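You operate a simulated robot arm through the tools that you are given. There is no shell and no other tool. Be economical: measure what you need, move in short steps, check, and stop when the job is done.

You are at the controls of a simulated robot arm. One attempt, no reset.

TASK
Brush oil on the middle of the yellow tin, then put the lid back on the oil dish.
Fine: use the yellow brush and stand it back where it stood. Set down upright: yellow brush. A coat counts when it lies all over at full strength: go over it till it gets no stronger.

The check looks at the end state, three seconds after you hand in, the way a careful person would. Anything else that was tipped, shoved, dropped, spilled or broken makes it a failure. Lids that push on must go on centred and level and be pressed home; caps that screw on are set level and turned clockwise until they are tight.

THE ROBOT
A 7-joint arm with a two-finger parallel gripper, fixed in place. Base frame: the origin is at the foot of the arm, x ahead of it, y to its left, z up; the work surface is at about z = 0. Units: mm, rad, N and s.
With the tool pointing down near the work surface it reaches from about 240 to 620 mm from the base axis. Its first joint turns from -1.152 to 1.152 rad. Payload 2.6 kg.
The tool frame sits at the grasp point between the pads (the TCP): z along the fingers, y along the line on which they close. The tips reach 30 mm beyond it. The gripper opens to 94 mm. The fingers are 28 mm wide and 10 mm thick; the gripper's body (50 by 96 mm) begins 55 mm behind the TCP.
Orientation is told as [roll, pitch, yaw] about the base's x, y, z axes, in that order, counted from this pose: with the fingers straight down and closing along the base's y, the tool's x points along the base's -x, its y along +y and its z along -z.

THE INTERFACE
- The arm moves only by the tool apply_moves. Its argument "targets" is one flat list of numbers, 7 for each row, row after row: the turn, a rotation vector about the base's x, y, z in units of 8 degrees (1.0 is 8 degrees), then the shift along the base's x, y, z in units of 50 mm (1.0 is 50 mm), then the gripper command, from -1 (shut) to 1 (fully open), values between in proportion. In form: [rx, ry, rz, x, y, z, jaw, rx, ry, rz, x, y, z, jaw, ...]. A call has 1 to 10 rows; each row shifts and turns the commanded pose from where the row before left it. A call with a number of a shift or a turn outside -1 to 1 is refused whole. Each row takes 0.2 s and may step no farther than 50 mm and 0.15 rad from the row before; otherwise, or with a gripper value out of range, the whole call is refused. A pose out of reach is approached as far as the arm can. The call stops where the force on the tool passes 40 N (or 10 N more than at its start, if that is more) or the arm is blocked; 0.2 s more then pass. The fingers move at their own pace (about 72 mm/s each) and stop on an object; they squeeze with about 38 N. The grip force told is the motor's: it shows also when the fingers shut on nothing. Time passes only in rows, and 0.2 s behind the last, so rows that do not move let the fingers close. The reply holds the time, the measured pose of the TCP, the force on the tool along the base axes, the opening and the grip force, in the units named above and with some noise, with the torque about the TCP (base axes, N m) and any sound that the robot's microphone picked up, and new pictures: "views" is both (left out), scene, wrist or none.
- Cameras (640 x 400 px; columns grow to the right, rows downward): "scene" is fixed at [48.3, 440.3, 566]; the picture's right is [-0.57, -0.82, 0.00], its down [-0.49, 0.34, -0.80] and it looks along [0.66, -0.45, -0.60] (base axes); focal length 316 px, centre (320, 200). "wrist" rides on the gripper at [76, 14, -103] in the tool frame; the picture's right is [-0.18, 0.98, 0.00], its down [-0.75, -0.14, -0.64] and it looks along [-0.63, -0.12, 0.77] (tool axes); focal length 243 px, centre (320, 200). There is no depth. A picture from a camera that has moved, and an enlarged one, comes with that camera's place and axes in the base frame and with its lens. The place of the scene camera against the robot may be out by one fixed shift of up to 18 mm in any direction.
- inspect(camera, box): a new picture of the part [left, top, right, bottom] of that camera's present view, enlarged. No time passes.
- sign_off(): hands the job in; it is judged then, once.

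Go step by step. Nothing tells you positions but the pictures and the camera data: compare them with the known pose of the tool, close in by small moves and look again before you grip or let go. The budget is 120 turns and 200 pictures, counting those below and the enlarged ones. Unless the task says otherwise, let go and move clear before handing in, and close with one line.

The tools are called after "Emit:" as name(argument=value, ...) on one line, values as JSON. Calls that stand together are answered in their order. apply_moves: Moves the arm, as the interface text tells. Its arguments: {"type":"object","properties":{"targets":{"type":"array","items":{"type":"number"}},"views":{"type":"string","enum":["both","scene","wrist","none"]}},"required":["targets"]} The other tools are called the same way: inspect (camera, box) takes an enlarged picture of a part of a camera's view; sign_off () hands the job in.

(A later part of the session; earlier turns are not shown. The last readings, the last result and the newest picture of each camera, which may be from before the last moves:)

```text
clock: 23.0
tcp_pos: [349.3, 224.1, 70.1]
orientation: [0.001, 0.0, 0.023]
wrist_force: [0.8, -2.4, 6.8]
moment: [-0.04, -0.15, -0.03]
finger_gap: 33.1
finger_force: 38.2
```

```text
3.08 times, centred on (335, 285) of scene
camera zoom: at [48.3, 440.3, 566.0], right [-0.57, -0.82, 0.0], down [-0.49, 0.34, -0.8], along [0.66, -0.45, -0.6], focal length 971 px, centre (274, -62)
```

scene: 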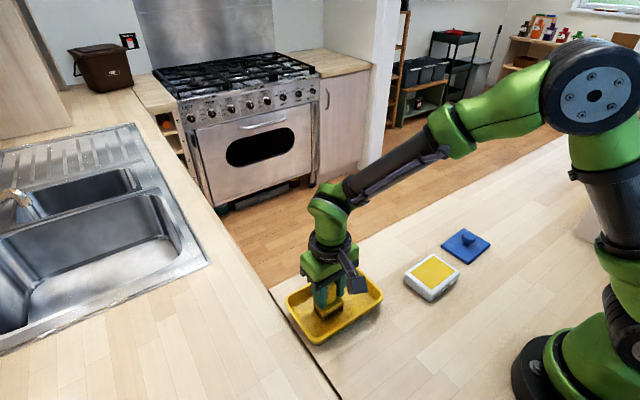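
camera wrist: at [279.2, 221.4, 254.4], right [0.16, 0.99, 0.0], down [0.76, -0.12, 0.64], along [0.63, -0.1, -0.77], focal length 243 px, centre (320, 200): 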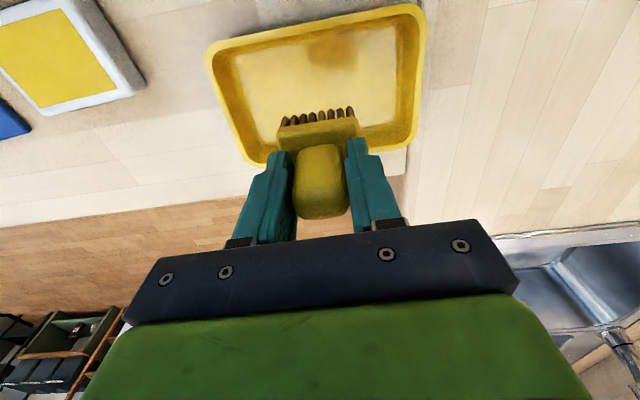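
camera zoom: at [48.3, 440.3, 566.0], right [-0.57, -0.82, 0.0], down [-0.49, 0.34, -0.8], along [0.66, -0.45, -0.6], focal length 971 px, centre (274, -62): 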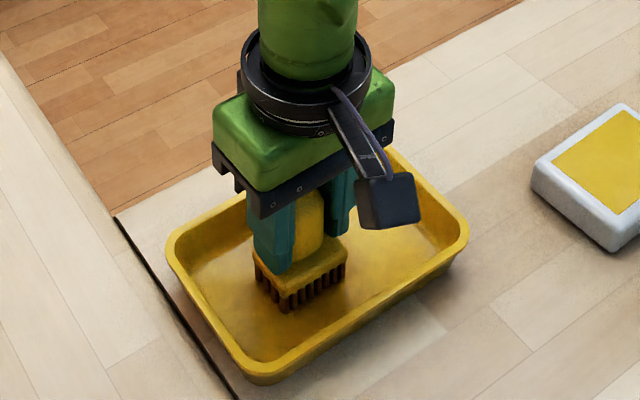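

The tin didn't move. I'll stroke back and forth across the middle, then look at the coat.

Emit:
apply_moves(targets=[0, 0, 0, 0, -0.2, 0, -1, 0, 0, 0, 0, -0.2, 0, -1, 0, 0, 0, 0, -0.2, 0, -1, 0, 0, 0, 0, 0.2, 0, -1, 0, 0, 0, 0, 0.2, 0, -1, 0, 0, 0, 0, 0.2, 0, -1, 0, 0, 0, 0, -0.2, 0, -1, 0, 0, 0, 0, -0.2, 0, -1, 0, 0, 0, 0, -0.2, 0, -1], views="none")

Emit:
apply_moves(targets=[0, 0, 0, 0, 0, 0.3, -1, 0, 0, 0, 0, 0, 1, -1, 0, 0, 0, 0.8, 0, 0, -1, 0, 0, 0, 0, 0, 0, -1])

Emit:
inspect(camera="scene", box=[270, 220, 400, 350])

Emit:
inspect(camera="wrist", box=[170, 0, 470, 230])

```text
clock: 25.0
tcp_pos: [351.0, 194.9, 69.3]
orientation: [0.002, -0.003, 0.025]
wrist_force: [0.4, 5.4, 15.5]
moment: [0.2, -0.3, 0.1]
finger_gap: 32.9
finger_force: 37.9
```

```text
clock: 26.0
tcp_pos: [392.6, 194.4, 134.4]
orientation: [0.0, -0.001, 0.024]
wrist_force: [0.4, -0.8, -0.9]
moment: [0.0, -0.01, 0.0]
finger_gap: 33.2
finger_force: 37.7
camera wrist: at [316.0, 207.8, 235.5], right [0.16, 0.99, 0.0], down [0.76, -0.12, 0.64], along [0.63, -0.1, -0.77], focal length 243 px, centre (320, 200)
```

scene: 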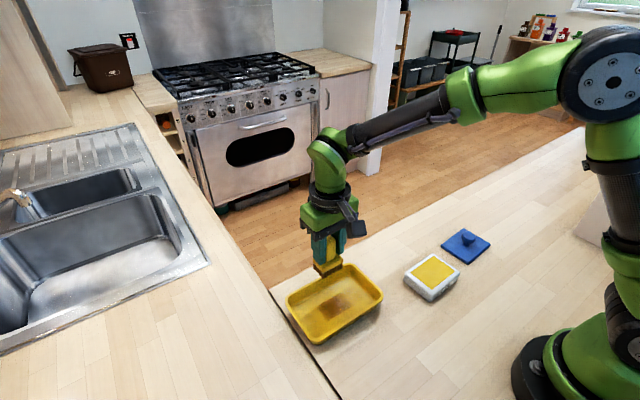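
wrist: 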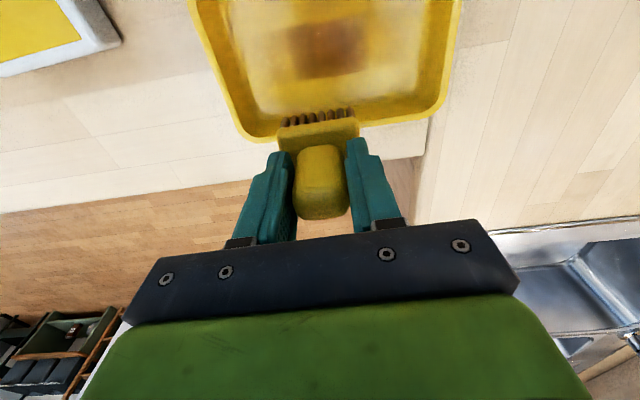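

```text
3.08 times, centred on (335, 285) of scene
camera zoom: at [48.3, 440.3, 566.0], right [-0.57, -0.82, 0.0], down [-0.49, 0.34, -0.8], along [0.66, -0.45, -0.6], focal length 971 px, centre (274, -62)
```

zoom: 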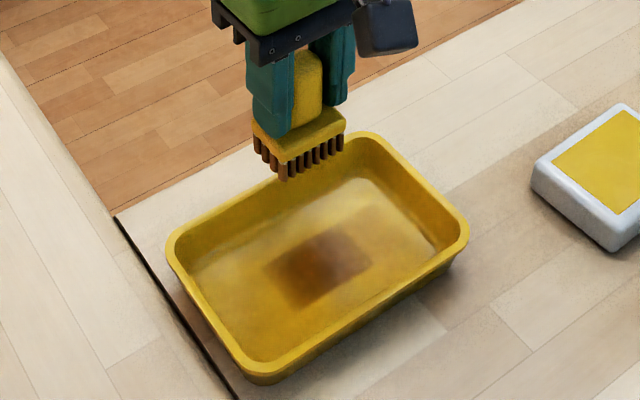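

```text
1.74 times, centred on (320, 115) of wrist
camera zoom: at [316.0, 207.8, 235.5], right [0.16, 0.99, 0.0], down [0.76, -0.12, 0.64], along [0.63, -0.1, -0.77], focal length 422 px, centre (320, 348)
```

zoom: 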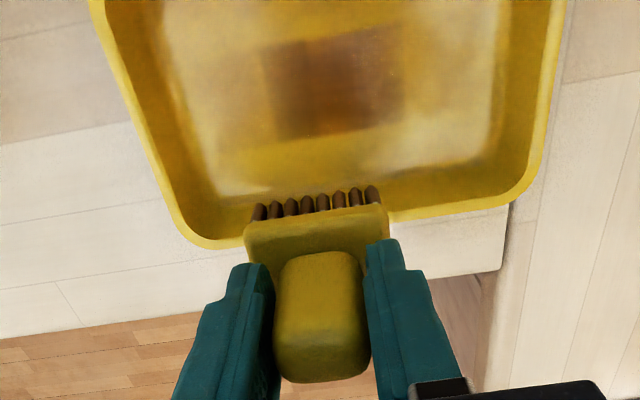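

The coat is building in the middle, though it's weaker towards the ends. I'll rise to see the whole tin floor properly.

Emit:
apply_moves(targets=[0, 0, 0, 0, 0, 0.9, -1, 0, 0, 0, 0.2, 0.3, 0.9, -1, 0, 0, 0, 0, 0, 0, -1], views="wrist")

Emit:
inspect(camera="wrist", box=[200, 0, 440, 150])

Emit:
inspect(camera="scene", box=[280, 255, 390, 350])

```text
clock: 26.8
tcp_pos: [401.6, 209.6, 222.6]
orientation: [0.0, -0.002, 0.022]
wrist_force: [0.0, 0.1, -0.2]
moment: [-0.01, 0.0, 0.02]
finger_gap: 33.1
finger_force: 37.8
camera wrist: at [326.3, 221.7, 325.1], right [0.16, 0.99, 0.0], down [0.76, -0.12, 0.64], along [0.63, -0.1, -0.77], focal length 243 px, centre (320, 200)
```

wrist: 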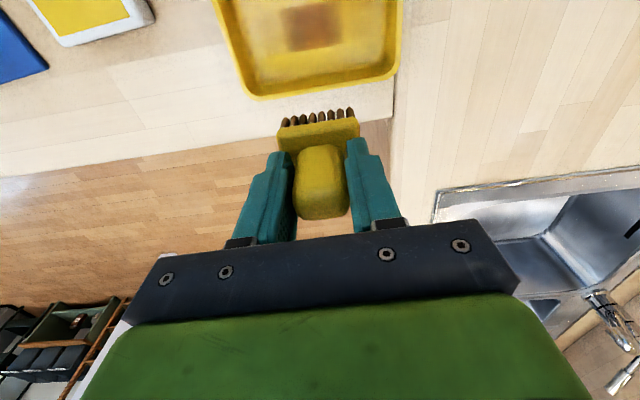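

```text
2.67 times, centred on (320, 75) of wrist
camera zoom: at [326.3, 221.7, 325.1], right [0.16, 0.99, 0.0], down [0.76, -0.12, 0.64], along [0.63, -0.1, -0.77], focal length 647 px, centre (320, 533)
```

zoom: 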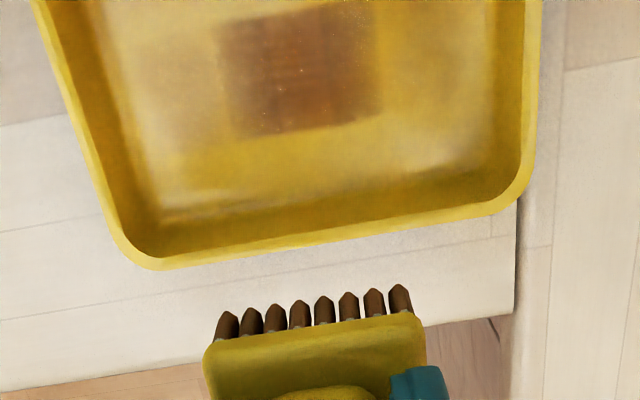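

```text
4.21 times, centred on (335, 302) of scene
camera zoom: at [48.3, 440.3, 566.0], right [-0.57, -0.82, 0.0], down [-0.49, 0.34, -0.8], along [0.66, -0.45, -0.6], focal length 1328 px, centre (257, -232)
```

zoom: 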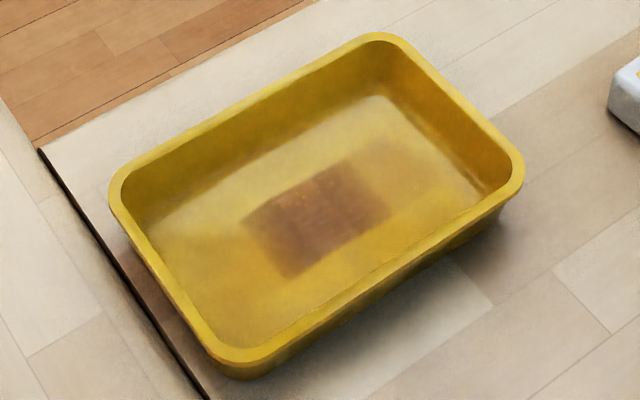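

The patch covers about 67 × 40 mm in the centre. I'll go over a somewhat wider area, starting with a pass about 12 mm nearer the base.

Emit:
apply_moves(targets=[0, 0, 0, -0.6, 0, 0, -1, 0, 0, 0, -0.6, 0, 0, -1, 0, 0, 0, 0, 0, -1, -1, 0, 0, 0, 0, 0, -1, -1, 0, 0, 0, 0, 0, -0.8, -1, 0, 0, 0, 0, 0, -0.25, -1, 0, 0, 0, 0, 0, -0.02, -1, 0, 0, 0, 0, 0, 0, -1], views="none")

```text
clock: 28.6
tcp_pos: [340.9, 210.7, 71.3]
orientation: [-0.001, 0.0, 0.022]
wrist_force: [-0.4, -0.7, -0.7]
moment: [0.0, -0.03, 0.02]
finger_gap: 33.2
finger_force: 37.5
```

Emit:
apply_moves(targets=[0, 0, 0, 0, 0, -0.025, -1, 0, 0, 0, 0, 0, -0.015, -1], views="none")

```text
clock: 29.2
tcp_pos: [341.6, 209.8, 69.3]
orientation: [0.001, -0.003, 0.023]
wrist_force: [-2.1, -0.2, 5.9]
moment: [-0.09, 0.01, -0.03]
finger_gap: 33.1
finger_force: 37.9
```

Light contact at 6 N. Now stroking.

Emit:
apply_moves(targets=[0, 0, 0, 0, 0.25, 0, -1, 0, 0, 0, 0, 0.25, 0, -1, 0, 0, 0, 0, -0.25, 0, -1, 0, 0, 0, 0, -0.25, 0, -1, 0, 0, 0, 0, -0.25, 0, -1, 0, 0, 0, 0, -0.25, 0, -1, 0, 0, 0, 0, 0.25, 0, -1, 0, 0, 0, 0, 0.25, 0, -1, 0, 0, 0, 0, 0.25, 0, -1, 0, 0, 0, 0, 0.25, 0, -1], views="none")

Emit:
apply_moves(targets=[0, 0, 0, 0.24, 0, 0, -1, 0, 0, 0, 0.24, 0, 0, -1, 0, 0, 0, 0, -0.25, 0, -1, 0, 0, 0, 0, -0.25, 0, -1, 0, 0, 0, 0, -0.25, 0, -1, 0, 0, 0, 0, -0.25, 0, -1, 0, 0, 0, 0, 0.25, 0, -1, 0, 0, 0, 0, 0.25, 0, -1, 0, 0, 0, 0, 0.25, 0, -1, 0, 0, 0, 0, 0.25, 0, -1], views="none")

Emit:
apply_moves(targets=[0, 0, 0, 0, 0, 0.3, -1, 0, 0, 0, 0, 0, 1, -1, 0, 0, 0, 0.8, -0.1, 0, -1, 0, 0, 0, 0.0, -0.4, 0.9, -1, 0, 0, 0, 0, 0, 0.9, -1, 0, 0, 0, 0, 0, 0, -1], views="wrist")

Emit:
inspect(camera="wrist", box=[200, 0, 440, 150])

Emit:
inspect(camera="scene", box=[280, 255, 390, 350])

```text
clock: 31.4
tcp_pos: [339.6, 234.4, 69.1]
orientation: [-0.002, -0.001, 0.024]
wrist_force: [0.3, -5.9, 16.8]
moment: [-0.16, -0.32, -0.09]
finger_gap: 33.0
finger_force: 37.7
```

```text
clock: 33.6
tcp_pos: [365.3, 234.4, 69.4]
orientation: [0.0, 0.0, 0.022]
wrist_force: [-0.9, -5.7, 14.8]
moment: [-0.17, -0.26, -0.04]
finger_gap: 33.1
finger_force: 37.8
```

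```text
clock: 35.0
tcp_pos: [403.3, 208.6, 224.0]
orientation: [0.0, 0.0, 0.021]
wrist_force: [-0.3, -0.4, -1.1]
moment: [-0.01, 0.01, 0.0]
finger_gap: 32.9
finger_force: 37.6
camera wrist: at [327.6, 221.2, 325.7], right [0.16, 0.99, 0.0], down [0.76, -0.12, 0.64], along [0.63, -0.1, -0.77], focal length 243 px, centre (320, 200)
```

wrist: 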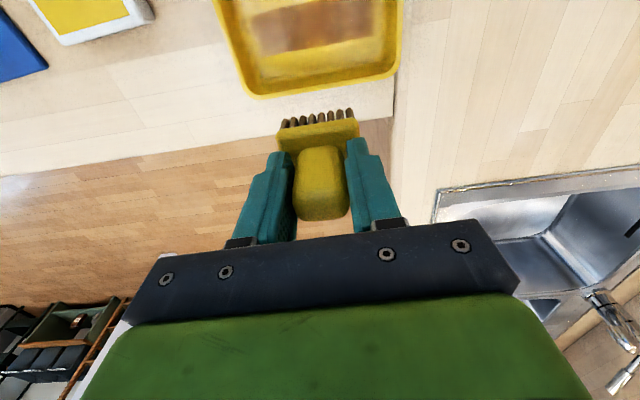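

```text
2.67 times, centred on (320, 75) of wrist
camera zoom: at [327.6, 221.2, 325.7], right [0.16, 0.99, 0.0], down [0.76, -0.12, 0.64], along [0.63, -0.1, -0.77], focal length 647 px, centre (320, 533)
```

zoom: 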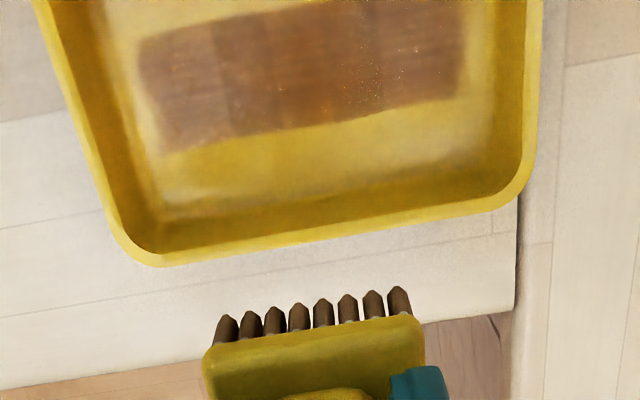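

```text
4.21 times, centred on (335, 302) of scene
camera zoom: at [48.3, 440.3, 566.0], right [-0.57, -0.82, 0.0], down [-0.49, 0.34, -0.8], along [0.66, -0.45, -0.6], focal length 1328 px, centre (257, -232)
```

zoom: 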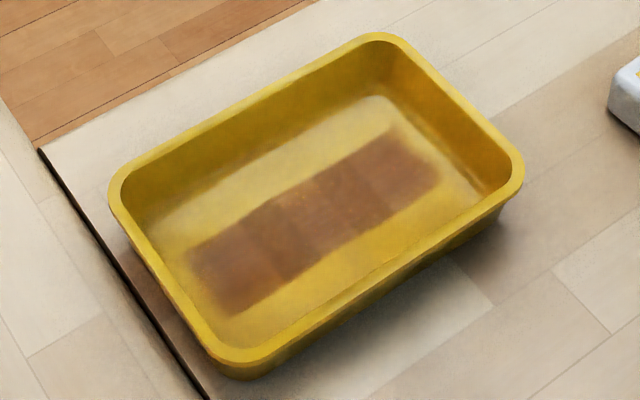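

The coat now spans a clean strip of four cells across the floor, and the bristles look drier. I'll reload from the dish and go over it again.

Emit:
apply_moves(targets=[0, 0, 0, -0.393, -0.717, -0.25, -1, 0, 0, 0, -0.393, -0.717, -0.25, -1, 0, 0, 0, -0.393, -0.717, -0.25, -1, 0, 0, 0, -0.393, -0.717, -0.25, -1, 0, 0, 0, -0.393, -0.717, -0.25, -1, 0, 0, 0, -0.393, -0.717, -0.25, -1, 0, 0, 0, 0, 0, -0.5, -1, 0, 0, 0, 0, 0, 0, -1], views="wrist")

Emit:
inspect(camera="scene", box=[380, 210, 490, 310])

Emit:
inspect(camera="scene", box=[280, 255, 390, 350])

```text
clock: 36.8
tcp_pos: [288.0, -5.0, 123.5]
orientation: [0.0, -0.002, 0.024]
wrist_force: [0.2, -0.7, -1.2]
moment: [-0.02, -0.02, -0.01]
finger_gap: 33.1
finger_force: 38.3
camera wrist: at [211.3, 7.2, 224.6], right [0.16, 0.99, 0.0], down [0.76, -0.12, 0.64], along [0.63, -0.1, -0.77], focal length 243 px, centre (320, 200)
```

wrist: 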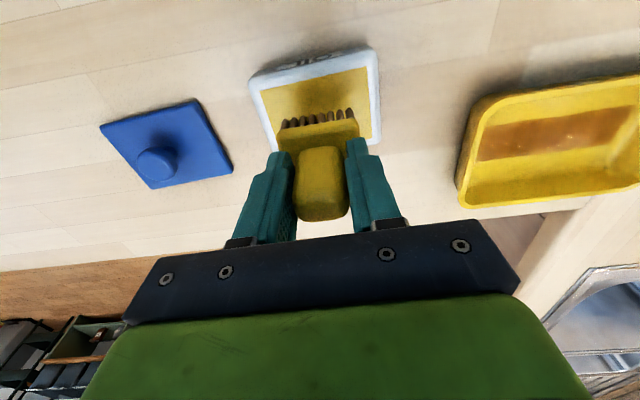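

```text
4.00 times, centred on (435, 260) of scene
camera zoom: at [48.3, 440.3, 566.0], right [-0.57, -0.82, 0.0], down [-0.49, 0.34, -0.8], along [0.66, -0.45, -0.6], focal length 1262 px, centre (-140, -40)
```

zoom: 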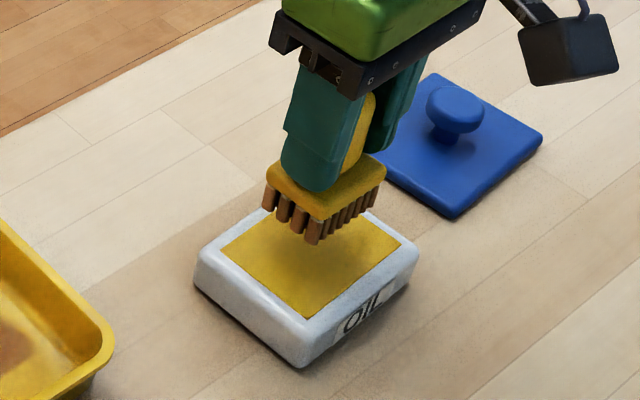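

```text
4.21 times, centred on (335, 302) of scene
camera zoom: at [48.3, 440.3, 566.0], right [-0.57, -0.82, 0.0], down [-0.49, 0.34, -0.8], along [0.66, -0.45, -0.6], focal length 1328 px, centre (257, -232)
```

zoom: 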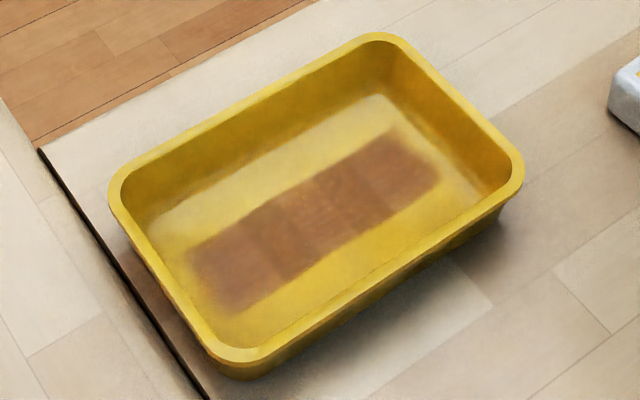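

The bristles are lighter than after loading. I'll dip again gently.

Emit:
apply_moves(targets=[0, 0, 0, -0.06, 0, -0.25, -1, 0, 0, 0, 0, 0, -0.2, -1, 0, 0, 0, 0, 0, -0.06, -1, 0, 0, 0, 0, 0, 0, -1], views="none")

```text
clock: 37.8
tcp_pos: [284.1, -5.8, 97.7]
orientation: [0.001, -0.002, 0.024]
wrist_force: [0.0, -0.2, -0.8]
moment: [0.04, -0.01, -0.01]
finger_gap: 33.1
finger_force: 37.2
```

Emit:
apply_moves(targets=[0, 0, 0, 0, 0, -0.03, -1, 0, 0, 0, 0, 0, -0.01, -1, 0, 0, 0, 0, 0, 0, -1], views="none")

Emit:
inspect(camera="scene", box=[380, 210, 490, 310])

```text
clock: 38.6
tcp_pos: [282.8, -6.7, 95.9]
orientation: [-0.001, -0.002, 0.024]
wrist_force: [0.4, -0.6, -1.0]
moment: [0.0, 0.01, 0.02]
finger_gap: 33.0
finger_force: 38.0
```

```text
4.00 times, centred on (435, 260) of scene
camera zoom: at [48.3, 440.3, 566.0], right [-0.57, -0.82, 0.0], down [-0.49, 0.34, -0.8], along [0.66, -0.45, -0.6], focal length 1262 px, centre (-140, -40)
```

zoom: 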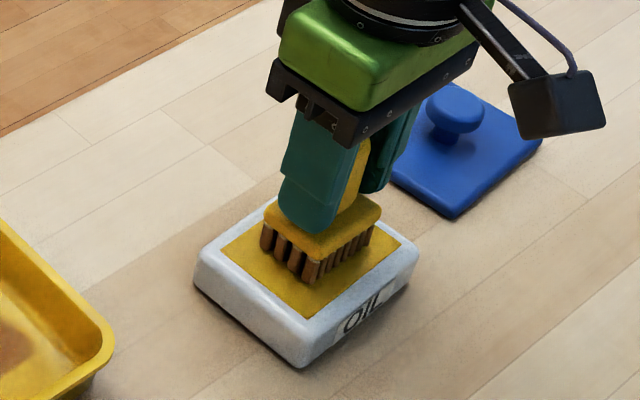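

Emit:
apply_moves(targets=[0, 0, 0, 0, 0, -0.02, -1, 0, 0, 0, 0, 0, -0.015, -1, 0, 0, 0, 0, 0, 0, -1], views="none")

Emit:
inspect(camera="scene", box=[380, 210, 490, 310])

```text
clock: 39.4
tcp_pos: [283.7, -6.3, 94.4]
orientation: [0.0, -0.001, 0.022]
wrist_force: [-5.8, 0.0, 21.9]
moment: [-0.02, -0.02, 0.0]
finger_gap: 33.1
finger_force: 37.9
```

```text
4.00 times, centred on (435, 260) of scene
camera zoom: at [48.2, 440.3, 566.0], right [-0.57, -0.82, 0.0], down [-0.49, 0.34, -0.8], along [0.66, -0.45, -0.6], focal length 1262 px, centre (-140, -40)
```

zoom: 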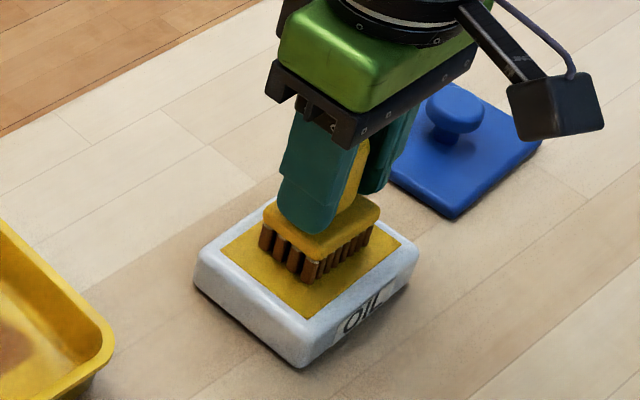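

The brush is reloaded. Back to the tin.

Emit:
apply_moves(targets=[0, 0, 0, 0, 0, 0.1, -1, 0, 0, 0, 0, 0, 0.4, -1, 0, 0, 0, 0, 0, 0.6, -1, 0, 0, 0, 0.272, 0.866, 0, -1, 0, 0, 0, 0.272, 0.866, 0, -1, 0, 0, 0, 0.272, 0.866, 0, -1, 0, 0, 0, 0.272, 0.866, 0, -1, 0, 0, 0, 0.272, 0.866, 0, -1, 0, 0, 0, 0, 0, -0.6, -1, 0, 0, 0, 0, 0, -0.6, -1], views="none")

Emit:
apply_moves(targets=[0, 0, 0, 0, 0, -0.3, -1, 0, 0, 0, 0, 0, -0.04, -1, 0, 0, 0, 0, 0, 0, -1], views="none")

```text
clock: 41.6
tcp_pos: [352.9, 210.7, 90.0]
orientation: [0.0, -0.002, 0.023]
wrist_force: [0.2, 0.2, -0.6]
moment: [0.0, 0.0, 0.01]
finger_gap: 32.8
finger_force: 38.0
```

```text
clock: 42.4
tcp_pos: [351.0, 211.9, 73.5]
orientation: [-0.001, 0.0, 0.023]
wrist_force: [0.0, 0.7, 0.1]
moment: [-0.01, 0.01, 0.02]
finger_gap: 33.2
finger_force: 38.0
```

Emit:
apply_moves(targets=[0, 0, 0, 0, 0, -0.04, -1, 0, 0, 0, 0, 0, -0.03, -1, 0, 0, 0, 0, 0, 0, -1], views="none")

```text
clock: 43.2
tcp_pos: [351.6, 209.2, 69.5]
orientation: [0.0, 0.0, 0.023]
wrist_force: [0.1, 0.2, -1.6]
moment: [-0.03, 0.0, 0.01]
finger_gap: 32.9
finger_force: 38.0
```

I'll lower one more millimetre and stroke along the whole strip.

Emit:
apply_moves(targets=[0, 0, 0, 0, 0, -0.02, -1, 0, 0, 0, 0, 0, -0.01, -1], views="none")

Emit:
apply_moves(targets=[0, 0, 0, 0, 0.33, 0, -1, 0, 0, 0, 0, 0.33, 0, -1, 0, 0, 0, 0, -0.33, 0, -1, 0, 0, 0, 0, -0.33, 0, -1, 0, 0, 0, 0, -0.33, 0, -1, 0, 0, 0, 0, -0.33, 0, -1, 0, 0, 0, 0, 0.33, 0, -1, 0, 0, 0, 0, 0.33, 0, -1, 0, 0, 0, 0, 0.33, 0, -1, 0, 0, 0, 0, 0.33, 0, -1], views="none")

Emit:
apply_moves(targets=[0, 0, 0, 0, -0.33, 0, -1, 0, 0, 0, 0, -0.33, 0, -1, 0, 0, 0, 0, -0.33, 0, -1, 0, 0, 0, 0, -0.33, 0, -1, 0, 0, 0, 0, 0.33, 0, -1, 0, 0, 0, 0, 0.33, 0, -1, 0, 0, 0, 0, 0.33, 0, -1, 0, 0, 0, 0, 0.33, 0, -1], views="scene")

Emit:
apply_moves(targets=[0, 0, 0, 0, 0, 0.3, -1, 0, 0, 0, 0, 0, 1, -1, 0, 0, 0, 1, -0.2, 0, -1, 0, 0, 0, 0.0, -0.46, 0.8, -1, 0, 0, 0, 0, 0, 1, -1, 0, 0, 0, 0, 0, 0, -1], views="wrist")

Emit:
inspect(camera="wrist", box=[200, 0, 440, 150])

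Emit:
inspect(camera="scene", box=[280, 255, 390, 350])

```text
clock: 43.8
tcp_pos: [352.7, 211.1, 68.5]
orientation: [0.001, -0.003, 0.022]
wrist_force: [-3.6, -5.9, 19.7]
moment: [-0.28, -0.12, -0.07]
finger_gap: 32.9
finger_force: 38.4
```

```text
clock: 46.0
tcp_pos: [350.7, 243.2, 66.8]
orientation: [0.0, 0.001, 0.023]
wrist_force: [-0.1, -4.9, 16.9]
moment: [-0.11, -0.28, -0.11]
finger_gap: 33.1
finger_force: 38.3
```

```text
clock: 47.8
tcp_pos: [351.4, 244.8, 66.4]
orientation: [0.003, -0.002, 0.02]
wrist_force: [0.1, -6.1, 20.7]
moment: [-0.21, -0.37, -0.09]
finger_gap: 33.1
finger_force: 37.8
```

scene: 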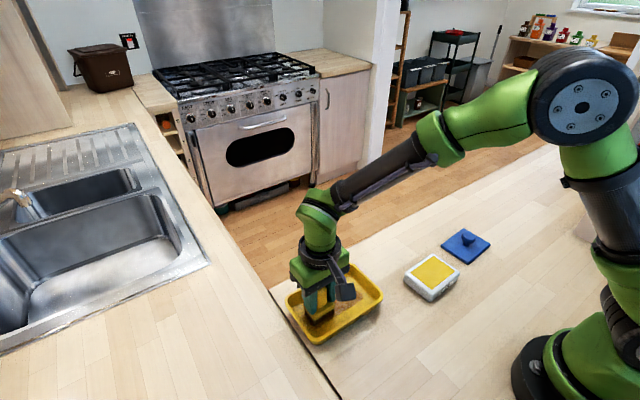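

```text
refused: row 3 steps farther than a row can; nothing moved
```

```text
2.67 times, centred on (320, 75) of wrist
camera zoom: at [275.0, 256.2, 168.9], right [0.16, 0.99, 0.0], down [0.76, -0.13, 0.64], along [0.64, -0.1, -0.77], focal length 647 px, centre (320, 533)
```

zoom: 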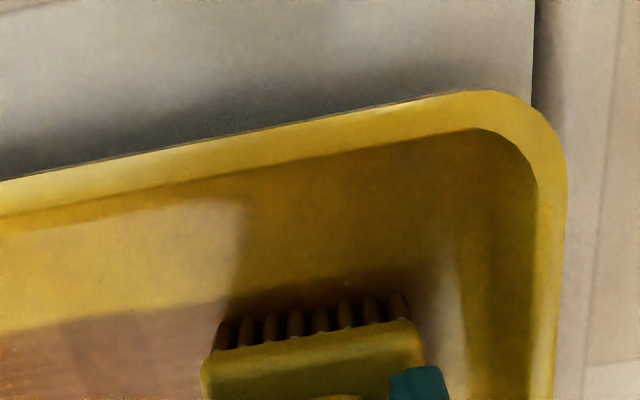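

```text
4.21 times, centred on (335, 302) of scene
camera zoom: at [48.2, 440.2, 566.1], right [-0.57, -0.82, 0.0], down [-0.49, 0.34, -0.8], along [0.66, -0.45, -0.6], focal length 1328 px, centre (257, -232)
```

zoom: 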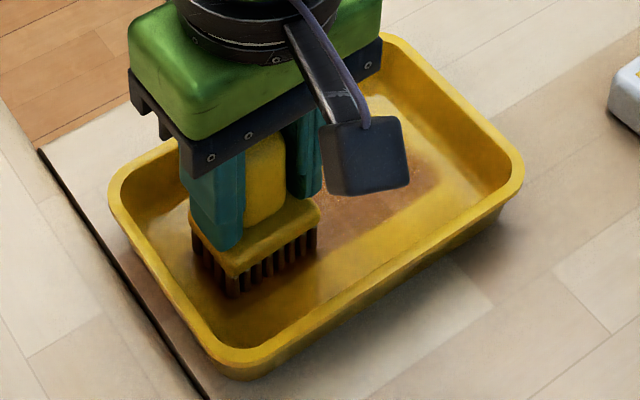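

The tin is still in place. I'll lift and look.

Emit:
apply_moves(targets=[0, 0, 0, 0, 0, 0.3, -1, 0, 0, 0, 0, 0, 1, -1, 0, 0, 0, 0.9, -0.2, 0, -1, 0, 0, 0, 0.1, -0.46, 0.8, -1, 0, 0, 0, 0, 0, 1, -1, 0, 0, 0, 0, 0, 0, -1], views="wrist")

Emit:
inspect(camera="wrist", box=[200, 0, 440, 150])

Emit:
inspect(camera="scene", box=[280, 255, 390, 350])

```text
clock: 49.2
tcp_pos: [400.8, 210.7, 220.4]
orientation: [0.0, 0.0, 0.023]
wrist_force: [0.2, -0.5, -0.5]
moment: [-0.03, 0.02, -0.01]
finger_gap: 33.1
finger_force: 38.3
camera wrist: at [324.9, 223.7, 322.2], right [0.16, 0.99, 0.0], down [0.76, -0.12, 0.64], along [0.63, -0.1, -0.77], focal length 243 px, centre (320, 200)
```

wrist: 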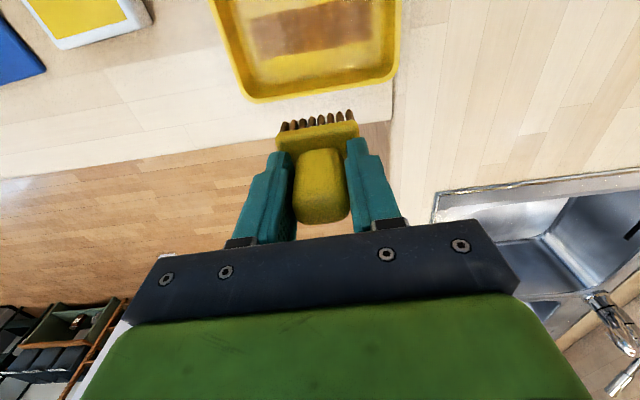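

```text
2.67 times, centred on (320, 75) of wrist
camera zoom: at [324.9, 223.7, 322.2], right [0.16, 0.99, 0.0], down [0.76, -0.12, 0.64], along [0.63, -0.1, -0.77], focal length 647 px, centre (320, 533)
```

zoom: 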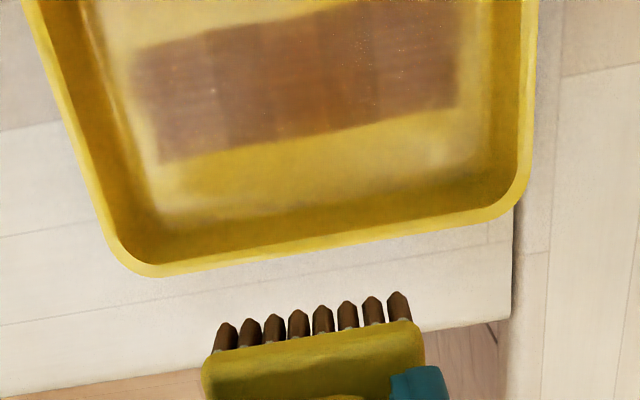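

```text
4.21 times, centred on (335, 302) of scene
camera zoom: at [48.3, 440.3, 566.0], right [-0.57, -0.82, 0.0], down [-0.49, 0.34, -0.8], along [0.66, -0.45, -0.6], focal length 1328 px, centre (257, -232)
```

zoom: 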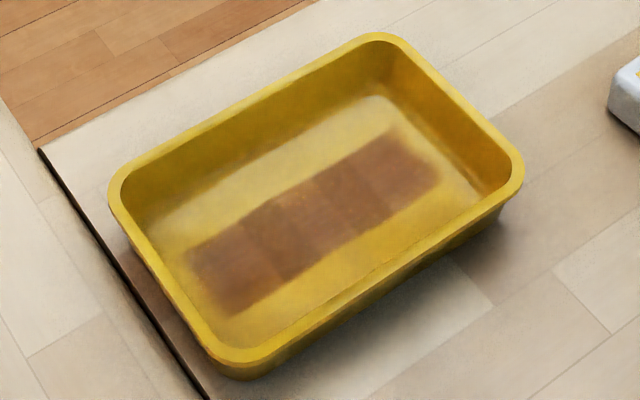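

The strip's extent is unchanged and it is stronger and more even. I'll do another pass and compare to see if it still darkens.

Emit:
inspect(camera="scene", box=[305, 275, 370, 325])

Emit:
apply_moves(targets=[0, 0, 0, -0.5, 0, 0, -1, 0, 0, 0, -0.5, 0, 0, -1, 0, 0, 0, 0, 0, -1, -1, 0, 0, 0, 0, 0, -1, -1, 0, 0, 0, 0, 0, -0.8, -1, 0, 0, 0, 0, 0, -0.23, -1, 0, 0, 0, 0, 0, -0.03, -1, 0, 0, 0, 0, 0, 0, -1], views="none")

```text
8.00 times, centred on (338, 300) of scene
camera zoom: at [48.3, 440.3, 566.0], right [-0.57, -0.82, 0.0], down [-0.49, 0.34, -0.8], along [0.66, -0.45, -0.6], focal length 2524 px, centre (180, -600)
```

zoom: 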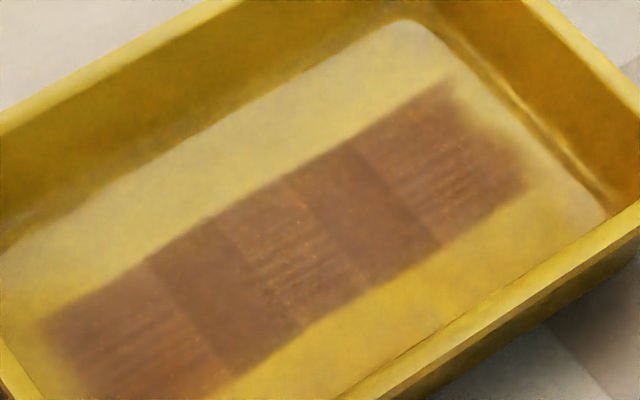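

```text
clock: 51.0
tcp_pos: [351.8, 209.9, 69.2]
orientation: [0.0, 0.003, 0.023]
wrist_force: [0.0, -0.6, -0.7]
moment: [-0.02, -0.01, -0.03]
finger_gap: 33.2
finger_force: 38.0
```

I can see five cells, of which three are still streaky. I'll press lightly and keep stroking.

Emit:
apply_moves(targets=[0, 0, 0, 0, 0, -0.03, -1, 0, 0, 0, 0, 0, -0.02, -1], views="none")

Emit:
apply_moves(targets=[0, 0, 0, 0, 0.36, 0, -1, 0, 0, 0, 0, 0.36, 0, -1, 0, 0, 0, 0, -0.36, 0, -1, 0, 0, 0, 0, -0.36, 0, -1, 0, 0, 0, 0, -0.36, 0, -1, 0, 0, 0, 0, -0.36, 0, -1, 0, 0, 0, 0, 0.36, 0, -1, 0, 0, 0, 0, 0.36, 0, -1, 0, 0, 0, 0, 0.36, 0, -1, 0, 0, 0, 0, 0.36, 0, -1], views="none")

Emit:
apply_moves(targets=[0, 0, 0, 0, -0.36, 0, -1, 0, 0, 0, 0, -0.36, 0, -1, 0, 0, 0, 0, -0.36, 0, -1, 0, 0, 0, 0, -0.36, 0, -1, 0, 0, 0, 0, 0.36, 0, -1, 0, 0, 0, 0, 0.36, 0, -1, 0, 0, 0, 0, 0.36, 0, -1, 0, 0, 0, 0, 0.36, 0, -1], views="none")

Emit:
apply_moves(targets=[0, 0, 0, 0, 0, 0.3, -1, 0, 0, 0, 0, 0, 1, -1, 0, 0, 0, 0.9, -0.26, 0, -1, 0, 0, 0, 0.1, -0.46, 0.8, -1, 0, 0, 0, 0, 0, 1, -1, 0, 0, 0, 0, 0, 0, -1], views="wrist")

Emit:
inspect(camera="scene", box=[305, 275, 370, 325])

```text
clock: 51.6
tcp_pos: [351.1, 210.3, 69.4]
orientation: [0.002, -0.002, 0.022]
wrist_force: [-1.9, 0.1, 6.6]
moment: [-0.08, -0.06, -0.04]
finger_gap: 32.9
finger_force: 37.4
```

```text
clock: 53.8
tcp_pos: [351.7, 248.4, 67.5]
orientation: [0.002, 0.001, 0.021]
wrist_force: [0.7, 1.4, 0.1]
moment: [-0.05, -0.03, -0.03]
finger_gap: 33.2
finger_force: 38.2
```

```text
clock: 55.6
tcp_pos: [350.7, 247.1, 67.4]
orientation: [0.001, -0.002, 0.022]
wrist_force: [-0.3, -4.0, 10.7]
moment: [-0.16, -0.21, -0.08]
finger_gap: 33.3
finger_force: 38.7
```

```text
clock: 57.0
tcp_pos: [400.5, 210.8, 223.2]
orientation: [0.0, -0.001, 0.022]
wrist_force: [0.9, 0.1, -0.9]
moment: [-0.03, -0.02, -0.04]
finger_gap: 33.0
finger_force: 38.2
camera wrist: at [324.6, 222.9, 325.0], right [0.16, 0.99, 0.0], down [0.76, -0.12, 0.64], along [0.63, -0.1, -0.77], focal length 243 px, centre (320, 200)
```

wrist: 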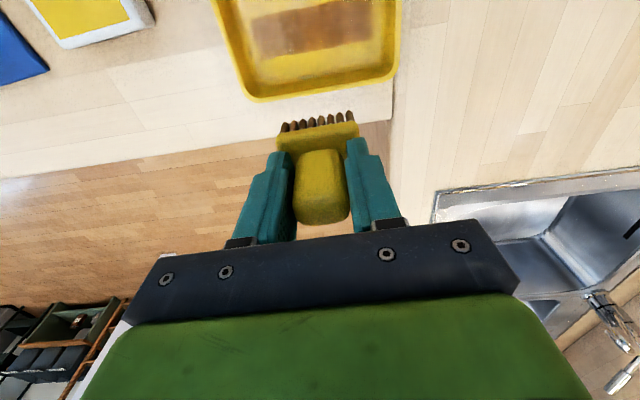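

```text
8.00 times, centred on (338, 300) of scene
camera zoom: at [48.3, 440.3, 566.0], right [-0.57, -0.82, 0.0], down [-0.49, 0.34, -0.8], along [0.66, -0.45, -0.6], focal length 2524 px, centre (180, -600)
```

zoom: 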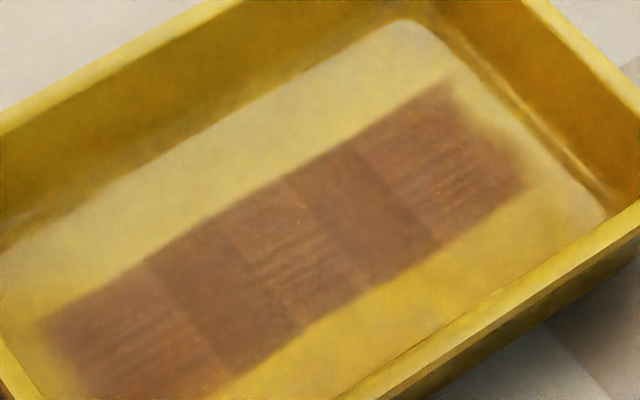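

The coat looks almost identical to before. I'll reload once more and make a final pass, so I'm sure it's saturated.

Emit:
apply_moves(targets=[0, 0, 0, -0.393, -0.717, -0.25, -1, 0, 0, 0, -0.393, -0.717, -0.25, -1, 0, 0, 0, -0.393, -0.717, -0.25, -1, 0, 0, 0, -0.393, -0.717, -0.25, -1, 0, 0, 0, -0.393, -0.717, -0.25, -1, 0, 0, 0, -0.393, -0.717, -0.25, -1, 0, 0, 0, 0, 0, -0.6, -1, 0, 0, 0, 0, 0, -0.4, -1, 0, 0, 0, 0, 0, 0, -1], views="none")

Emit:
inspect(camera="scene", box=[380, 210, 490, 310])

Emit:
inspect(camera="wrist", box=[400, 30, 640, 230])

```text
clock: 59.0
tcp_pos: [281.0, -4.4, 94.7]
orientation: [-0.001, -0.001, 0.023]
wrist_force: [0.5, 0.9, -1.5]
moment: [-0.04, -0.01, 0.02]
finger_gap: 33.1
finger_force: 38.3
```

```text
4.00 times, centred on (435, 260) of scene
camera zoom: at [48.3, 440.3, 566.0], right [-0.57, -0.82, 0.0], down [-0.49, 0.34, -0.8], along [0.66, -0.45, -0.6], focal length 1262 px, centre (-140, -40)
```

zoom: 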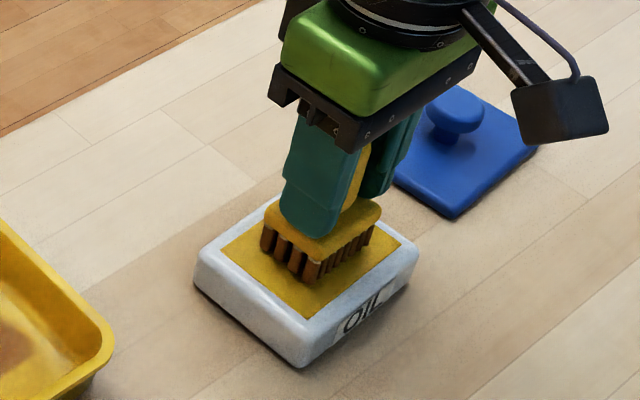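

```text
2.00 times, centred on (520, 130) of wrist
camera zoom: at [205.0, 7.3, 196.9], right [0.16, 0.99, 0.0], down [0.76, -0.12, 0.64], along [0.63, -0.1, -0.77], focal length 485 px, centre (-80, 340)
```

zoom: 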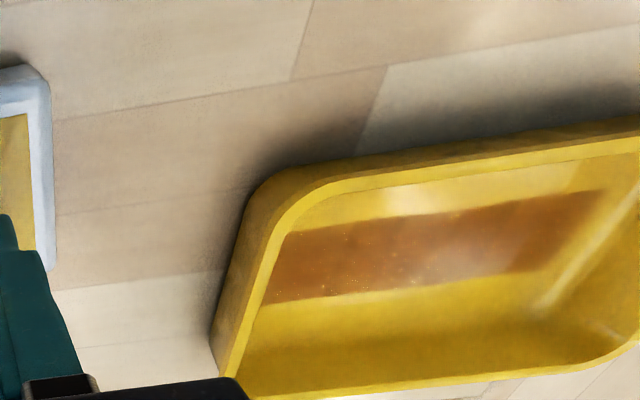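

Emit:
apply_moves(targets=[0, 0, 0, 0.03, 0, -0.02, -1, 0, 0, 0, 0, 0, -0.02, -1, 0, 0, 0, 0, 0, 0, -1], views="none")

Emit:
inspect(camera="scene", box=[380, 210, 490, 310])

```text
clock: 59.8
tcp_pos: [285.0, -4.2, 95.0]
orientation: [0.0, -0.003, 0.022]
wrist_force: [-0.2, -0.4, 0.1]
moment: [-0.01, -0.06, 0.0]
finger_gap: 33.2
finger_force: 38.1
```

```text
4.00 times, centred on (435, 260) of scene
camera zoom: at [48.3, 440.3, 566.0], right [-0.57, -0.82, 0.0], down [-0.49, 0.34, -0.8], along [0.66, -0.45, -0.6], focal length 1262 px, centre (-140, -40)
```

zoom: 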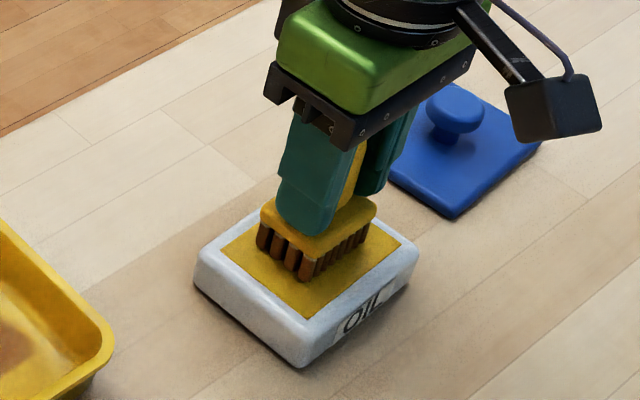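

Emit:
apply_moves(targets=[0, 0, 0, 0, 0, -0.03, -1, 0, 0, 0, 0, 0, -0.015, -1, 0, 0, 0, 0, 0, 0, -1], views="none")

Emit:
inspect(camera="scene", box=[380, 210, 490, 310])

```text
clock: 60.6
tcp_pos: [284.8, -3.8, 93.2]
orientation: [0.001, -0.004, 0.02]
wrist_force: [-8.4, 0.0, 30.1]
moment: [-0.02, -0.09, -0.04]
finger_gap: 32.9
finger_force: 38.2
```

```text
4.00 times, centred on (435, 260) of scene
camera zoom: at [48.2, 440.3, 566.0], right [-0.57, -0.82, 0.0], down [-0.49, 0.34, -0.8], along [0.66, -0.45, -0.6], focal length 1262 px, centre (-140, -40)
```

zoom: 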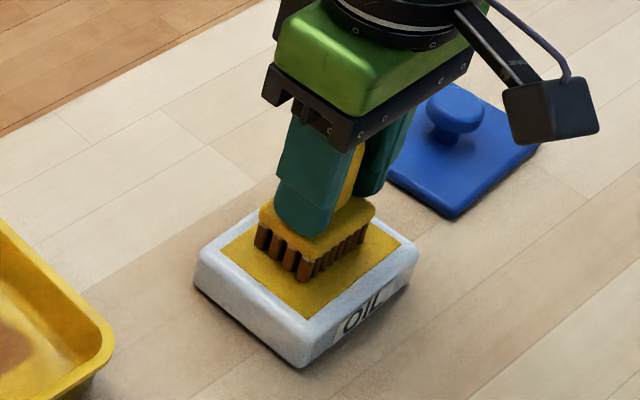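

Loaded again. Returning for the final pass.

Emit:
apply_moves(targets=[0, 0, 0, 0, 0, 0.1, -1, 0, 0, 0, 0, 0, 0.4, -1, 0, 0, 0, 0, 0, 0.6, -1, 0, 0, 0, 0.268, 0.856, 0, -1, 0, 0, 0, 0.268, 0.856, 0, -1, 0, 0, 0, 0.268, 0.856, 0, -1, 0, 0, 0, 0.268, 0.856, 0, -1, 0, 0, 0, 0.268, 0.856, 0, -1, 0, 0, 0, 0, 0, -0.6, -1, 0, 0, 0, 0, 0, -0.6, -1], views="none")

Emit:
apply_moves(targets=[0, 0, 0, 0, 0, -0.3, -1, 0, 0, 0, 0, 0, -0.05, -1, 0, 0, 0, 0, 0, 0, -1], views="none")

```text
clock: 62.8
tcp_pos: [352.1, 210.3, 88.7]
orientation: [0.0, 0.0, 0.021]
wrist_force: [-0.2, 0.3, -0.7]
moment: [0.03, 0.01, 0.0]
finger_gap: 33.3
finger_force: 38.0
```

```text
clock: 63.6
tcp_pos: [352.5, 210.1, 69.9]
orientation: [-0.001, -0.001, 0.022]
wrist_force: [0.1, 0.8, -0.4]
moment: [0.01, -0.03, 0.02]
finger_gap: 33.1
finger_force: 38.5
```

Emit:
apply_moves(targets=[0, 0, 0, 0, 0, -0.03, -1, 0, 0, 0, 0, 0, -0.015, -1, 0, 0, 0, 0, 0, 0, -1], views="none")

```text
clock: 64.4
tcp_pos: [352.1, 210.5, 66.6]
orientation: [0.0, -0.003, 0.024]
wrist_force: [-0.3, -0.6, 1.0]
moment: [-0.01, -0.01, 0.02]
finger_gap: 32.9
finger_force: 38.2
```

Emit:
apply_moves(targets=[0, 0, 0, 0, 0, -0.02, -1, 0, 0, 0, 0, 0, -0.005, -1, 0, 0, 0, 0, 0, 0, -1], views="none")

```text
clock: 65.2
tcp_pos: [353.1, 210.5, 67.2]
orientation: [0.002, -0.003, 0.022]
wrist_force: [-2.6, -2.1, 15.7]
moment: [-0.12, -0.09, -0.09]
finger_gap: 33.2
finger_force: 37.6
```

Good contact at 16 N, so two full round trips.

Emit:
apply_moves(targets=[0, 0, 0, 0, 0.36, 0, -1, 0, 0, 0, 0, 0.36, 0, -1, 0, 0, 0, 0, -0.36, 0, -1, 0, 0, 0, 0, -0.36, 0, -1, 0, 0, 0, 0, -0.36, 0, -1, 0, 0, 0, 0, -0.36, 0, -1, 0, 0, 0, 0, 0.36, 0, -1, 0, 0, 0, 0, 0.36, 0, -1, 0, 0, 0, 0, 0.36, 0, -1, 0, 0, 0, 0, 0.36, 0, -1], views="none")

Emit:
apply_moves(targets=[0, 0, 0, 0, -0.36, 0, -1, 0, 0, 0, 0, -0.36, 0, -1, 0, 0, 0, 0, -0.36, 0, -1, 0, 0, 0, 0, -0.36, 0, -1, 0, 0, 0, 0, 0.36, 0, -1, 0, 0, 0, 0, 0.36, 0, -1, 0, 0, 0, 0, 0.36, 0, -1, 0, 0, 0, 0, 0.36, 0, -1], views="none")

Emit:
apply_moves(targets=[0, 0, 0, 0, 0, 0.3, -1, 0, 0, 0, 0, 0, 1, -1, 0, 0, 0, 0.9, -0.26, 0, -1, 0, 0, 0, 0.1, -0.46, 0.8, -1, 0, 0, 0, 0, 0, 1, -1, 0, 0, 0, 0, 0, 0, -1], views="wrist")

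Emit:
inspect(camera="scene", box=[305, 275, 370, 325])

Emit:
inspect(camera="wrist", box=[200, 0, 440, 150])

```text
clock: 67.4
tcp_pos: [351.2, 244.8, 66.4]
orientation: [-0.001, -0.002, 0.022]
wrist_force: [-0.1, -6.1, 23.2]
moment: [-0.18, -0.49, -0.12]
finger_gap: 33.0
finger_force: 38.1
```

```text
clock: 69.2
tcp_pos: [352.0, 244.7, 65.7]
orientation: [0.001, 0.001, 0.021]
wrist_force: [-1.1, -2.2, 7.4]
moment: [-0.04, -0.13, -0.04]
finger_gap: 32.8
finger_force: 37.9
```

```text
clock: 70.6
tcp_pos: [402.4, 207.6, 222.7]
orientation: [-0.001, 0.0, 0.023]
wrist_force: [0.2, -0.2, -0.4]
moment: [-0.03, 0.01, 0.0]
finger_gap: 33.1
finger_force: 37.9
camera wrist: at [325.4, 218.9, 323.9], right [0.16, 0.99, 0.0], down [0.76, -0.12, 0.64], along [0.63, -0.1, -0.77], focal length 243 px, centre (320, 200)
```

wrist: 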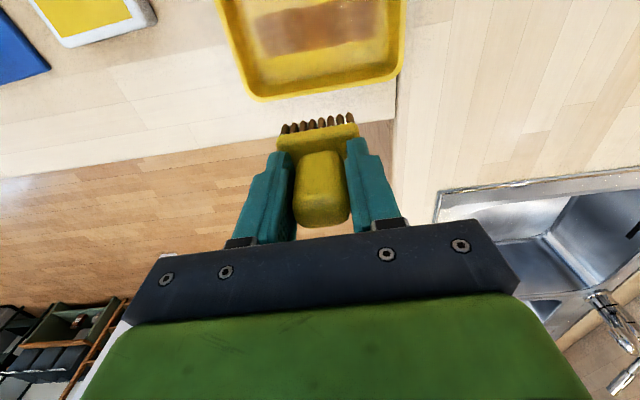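

```text
8.00 times, centred on (338, 300) of scene
camera zoom: at [48.3, 440.3, 566.0], right [-0.57, -0.82, 0.0], down [-0.49, 0.34, -0.8], along [0.66, -0.45, -0.6], focal length 2524 px, centre (180, -600)
```

zoom: 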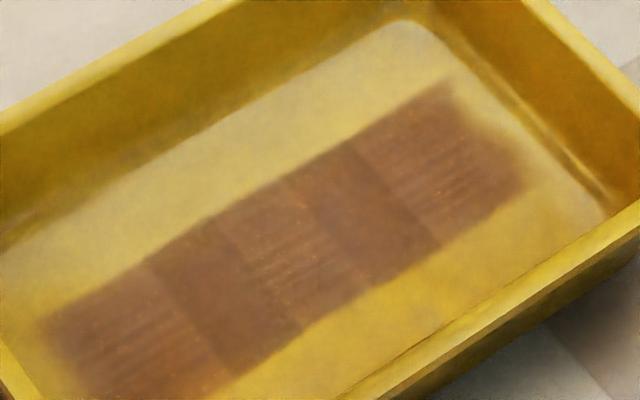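

```text
2.67 times, centred on (320, 75) of wrist
camera zoom: at [325.4, 218.9, 323.9], right [0.16, 0.99, 0.0], down [0.76, -0.12, 0.64], along [0.63, -0.1, -0.77], focal length 647 px, centre (320, 533)
```

zoom: 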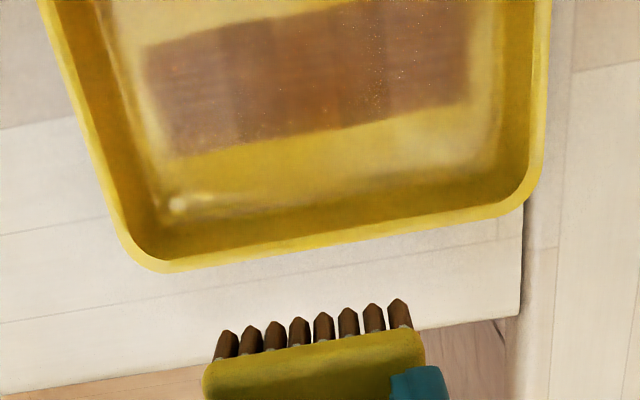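

No change, so the coat is at full strength. Next I'll return the brush to where it stood at (412.8, 34.7), yaw -6.6°.

Emit:
apply_moves(targets=[0, 0, -0.25, 0.054, -0.866, 0, -1, 0, 0, -0.25, 0.054, -0.866, 0, -1, 0, 0, -0.25, 0.054, -0.866, 0, -1, 0, 0, -0.24, 0.054, -0.866, 0, -1, 0, 0, 0, 0, 0, -1, -1, 0, 0, 0, 0, 0, -1, -1, 0, 0, 0, 0, 0, -0.8, -1, 0, 0, 0, 0, 0, 0, -1])

Emit:
inspect(camera="scene", box=[340, 180, 430, 280])

Emit:
inspect(camera="wrist", box=[240, 50, 400, 230])

```text
clock: 72.4
tcp_pos: [411.4, 35.7, 84.2]
orientation: [0.0, -0.002, -0.116]
wrist_force: [-0.1, 0.0, -0.7]
moment: [-0.02, 0.0, -0.01]
finger_gap: 33.2
finger_force: 37.8
camera wrist: at [337.9, 57.9, 186.0], right [0.3, 0.95, 0.0], down [0.73, -0.23, 0.64], along [0.61, -0.19, -0.77], focal length 243 px, centre (320, 200)
```

scene: 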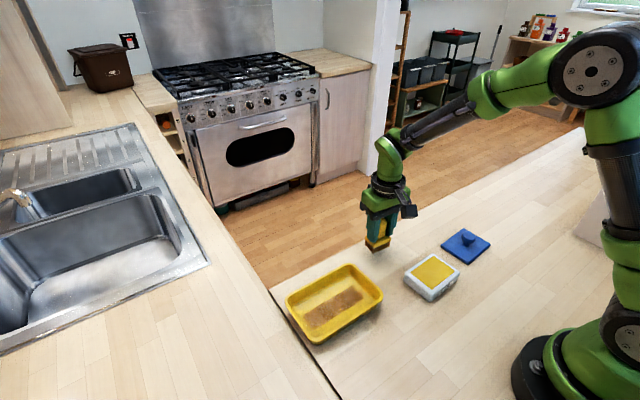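
wrist: 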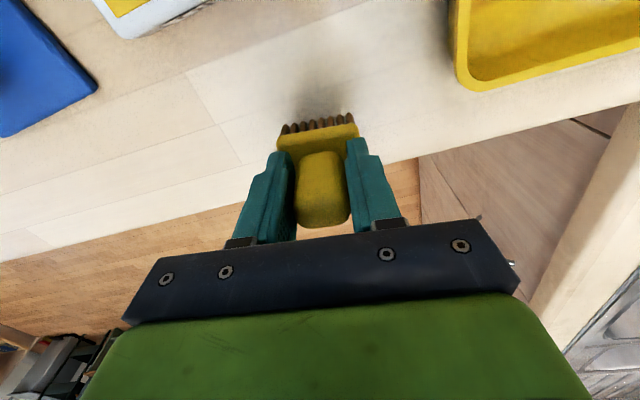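

```text
4.00 times, centred on (385, 230) of scene
camera zoom: at [48.3, 440.3, 566.0], right [-0.57, -0.82, 0.0], down [-0.49, 0.34, -0.8], along [0.66, -0.45, -0.6], focal length 1262 px, centre (60, 80)
```

zoom: 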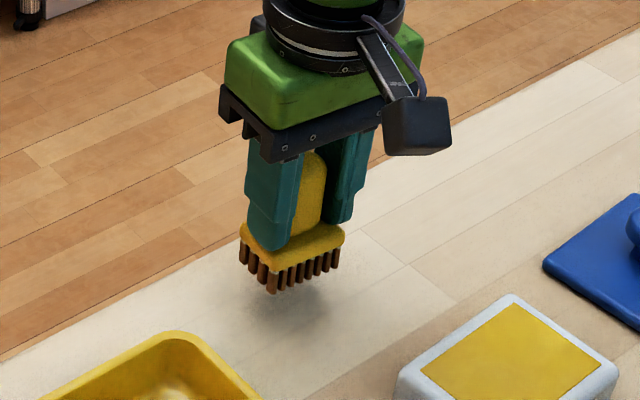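

```text
2.22 times, centred on (320, 140) of wrist
camera zoom: at [337.9, 57.9, 186.0], right [0.3, 0.95, 0.0], down [0.73, -0.23, 0.64], along [0.61, -0.19, -0.77], focal length 539 px, centre (320, 333)
```

zoom: 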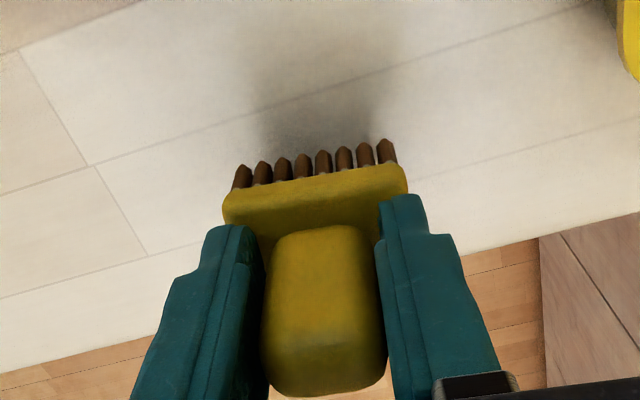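

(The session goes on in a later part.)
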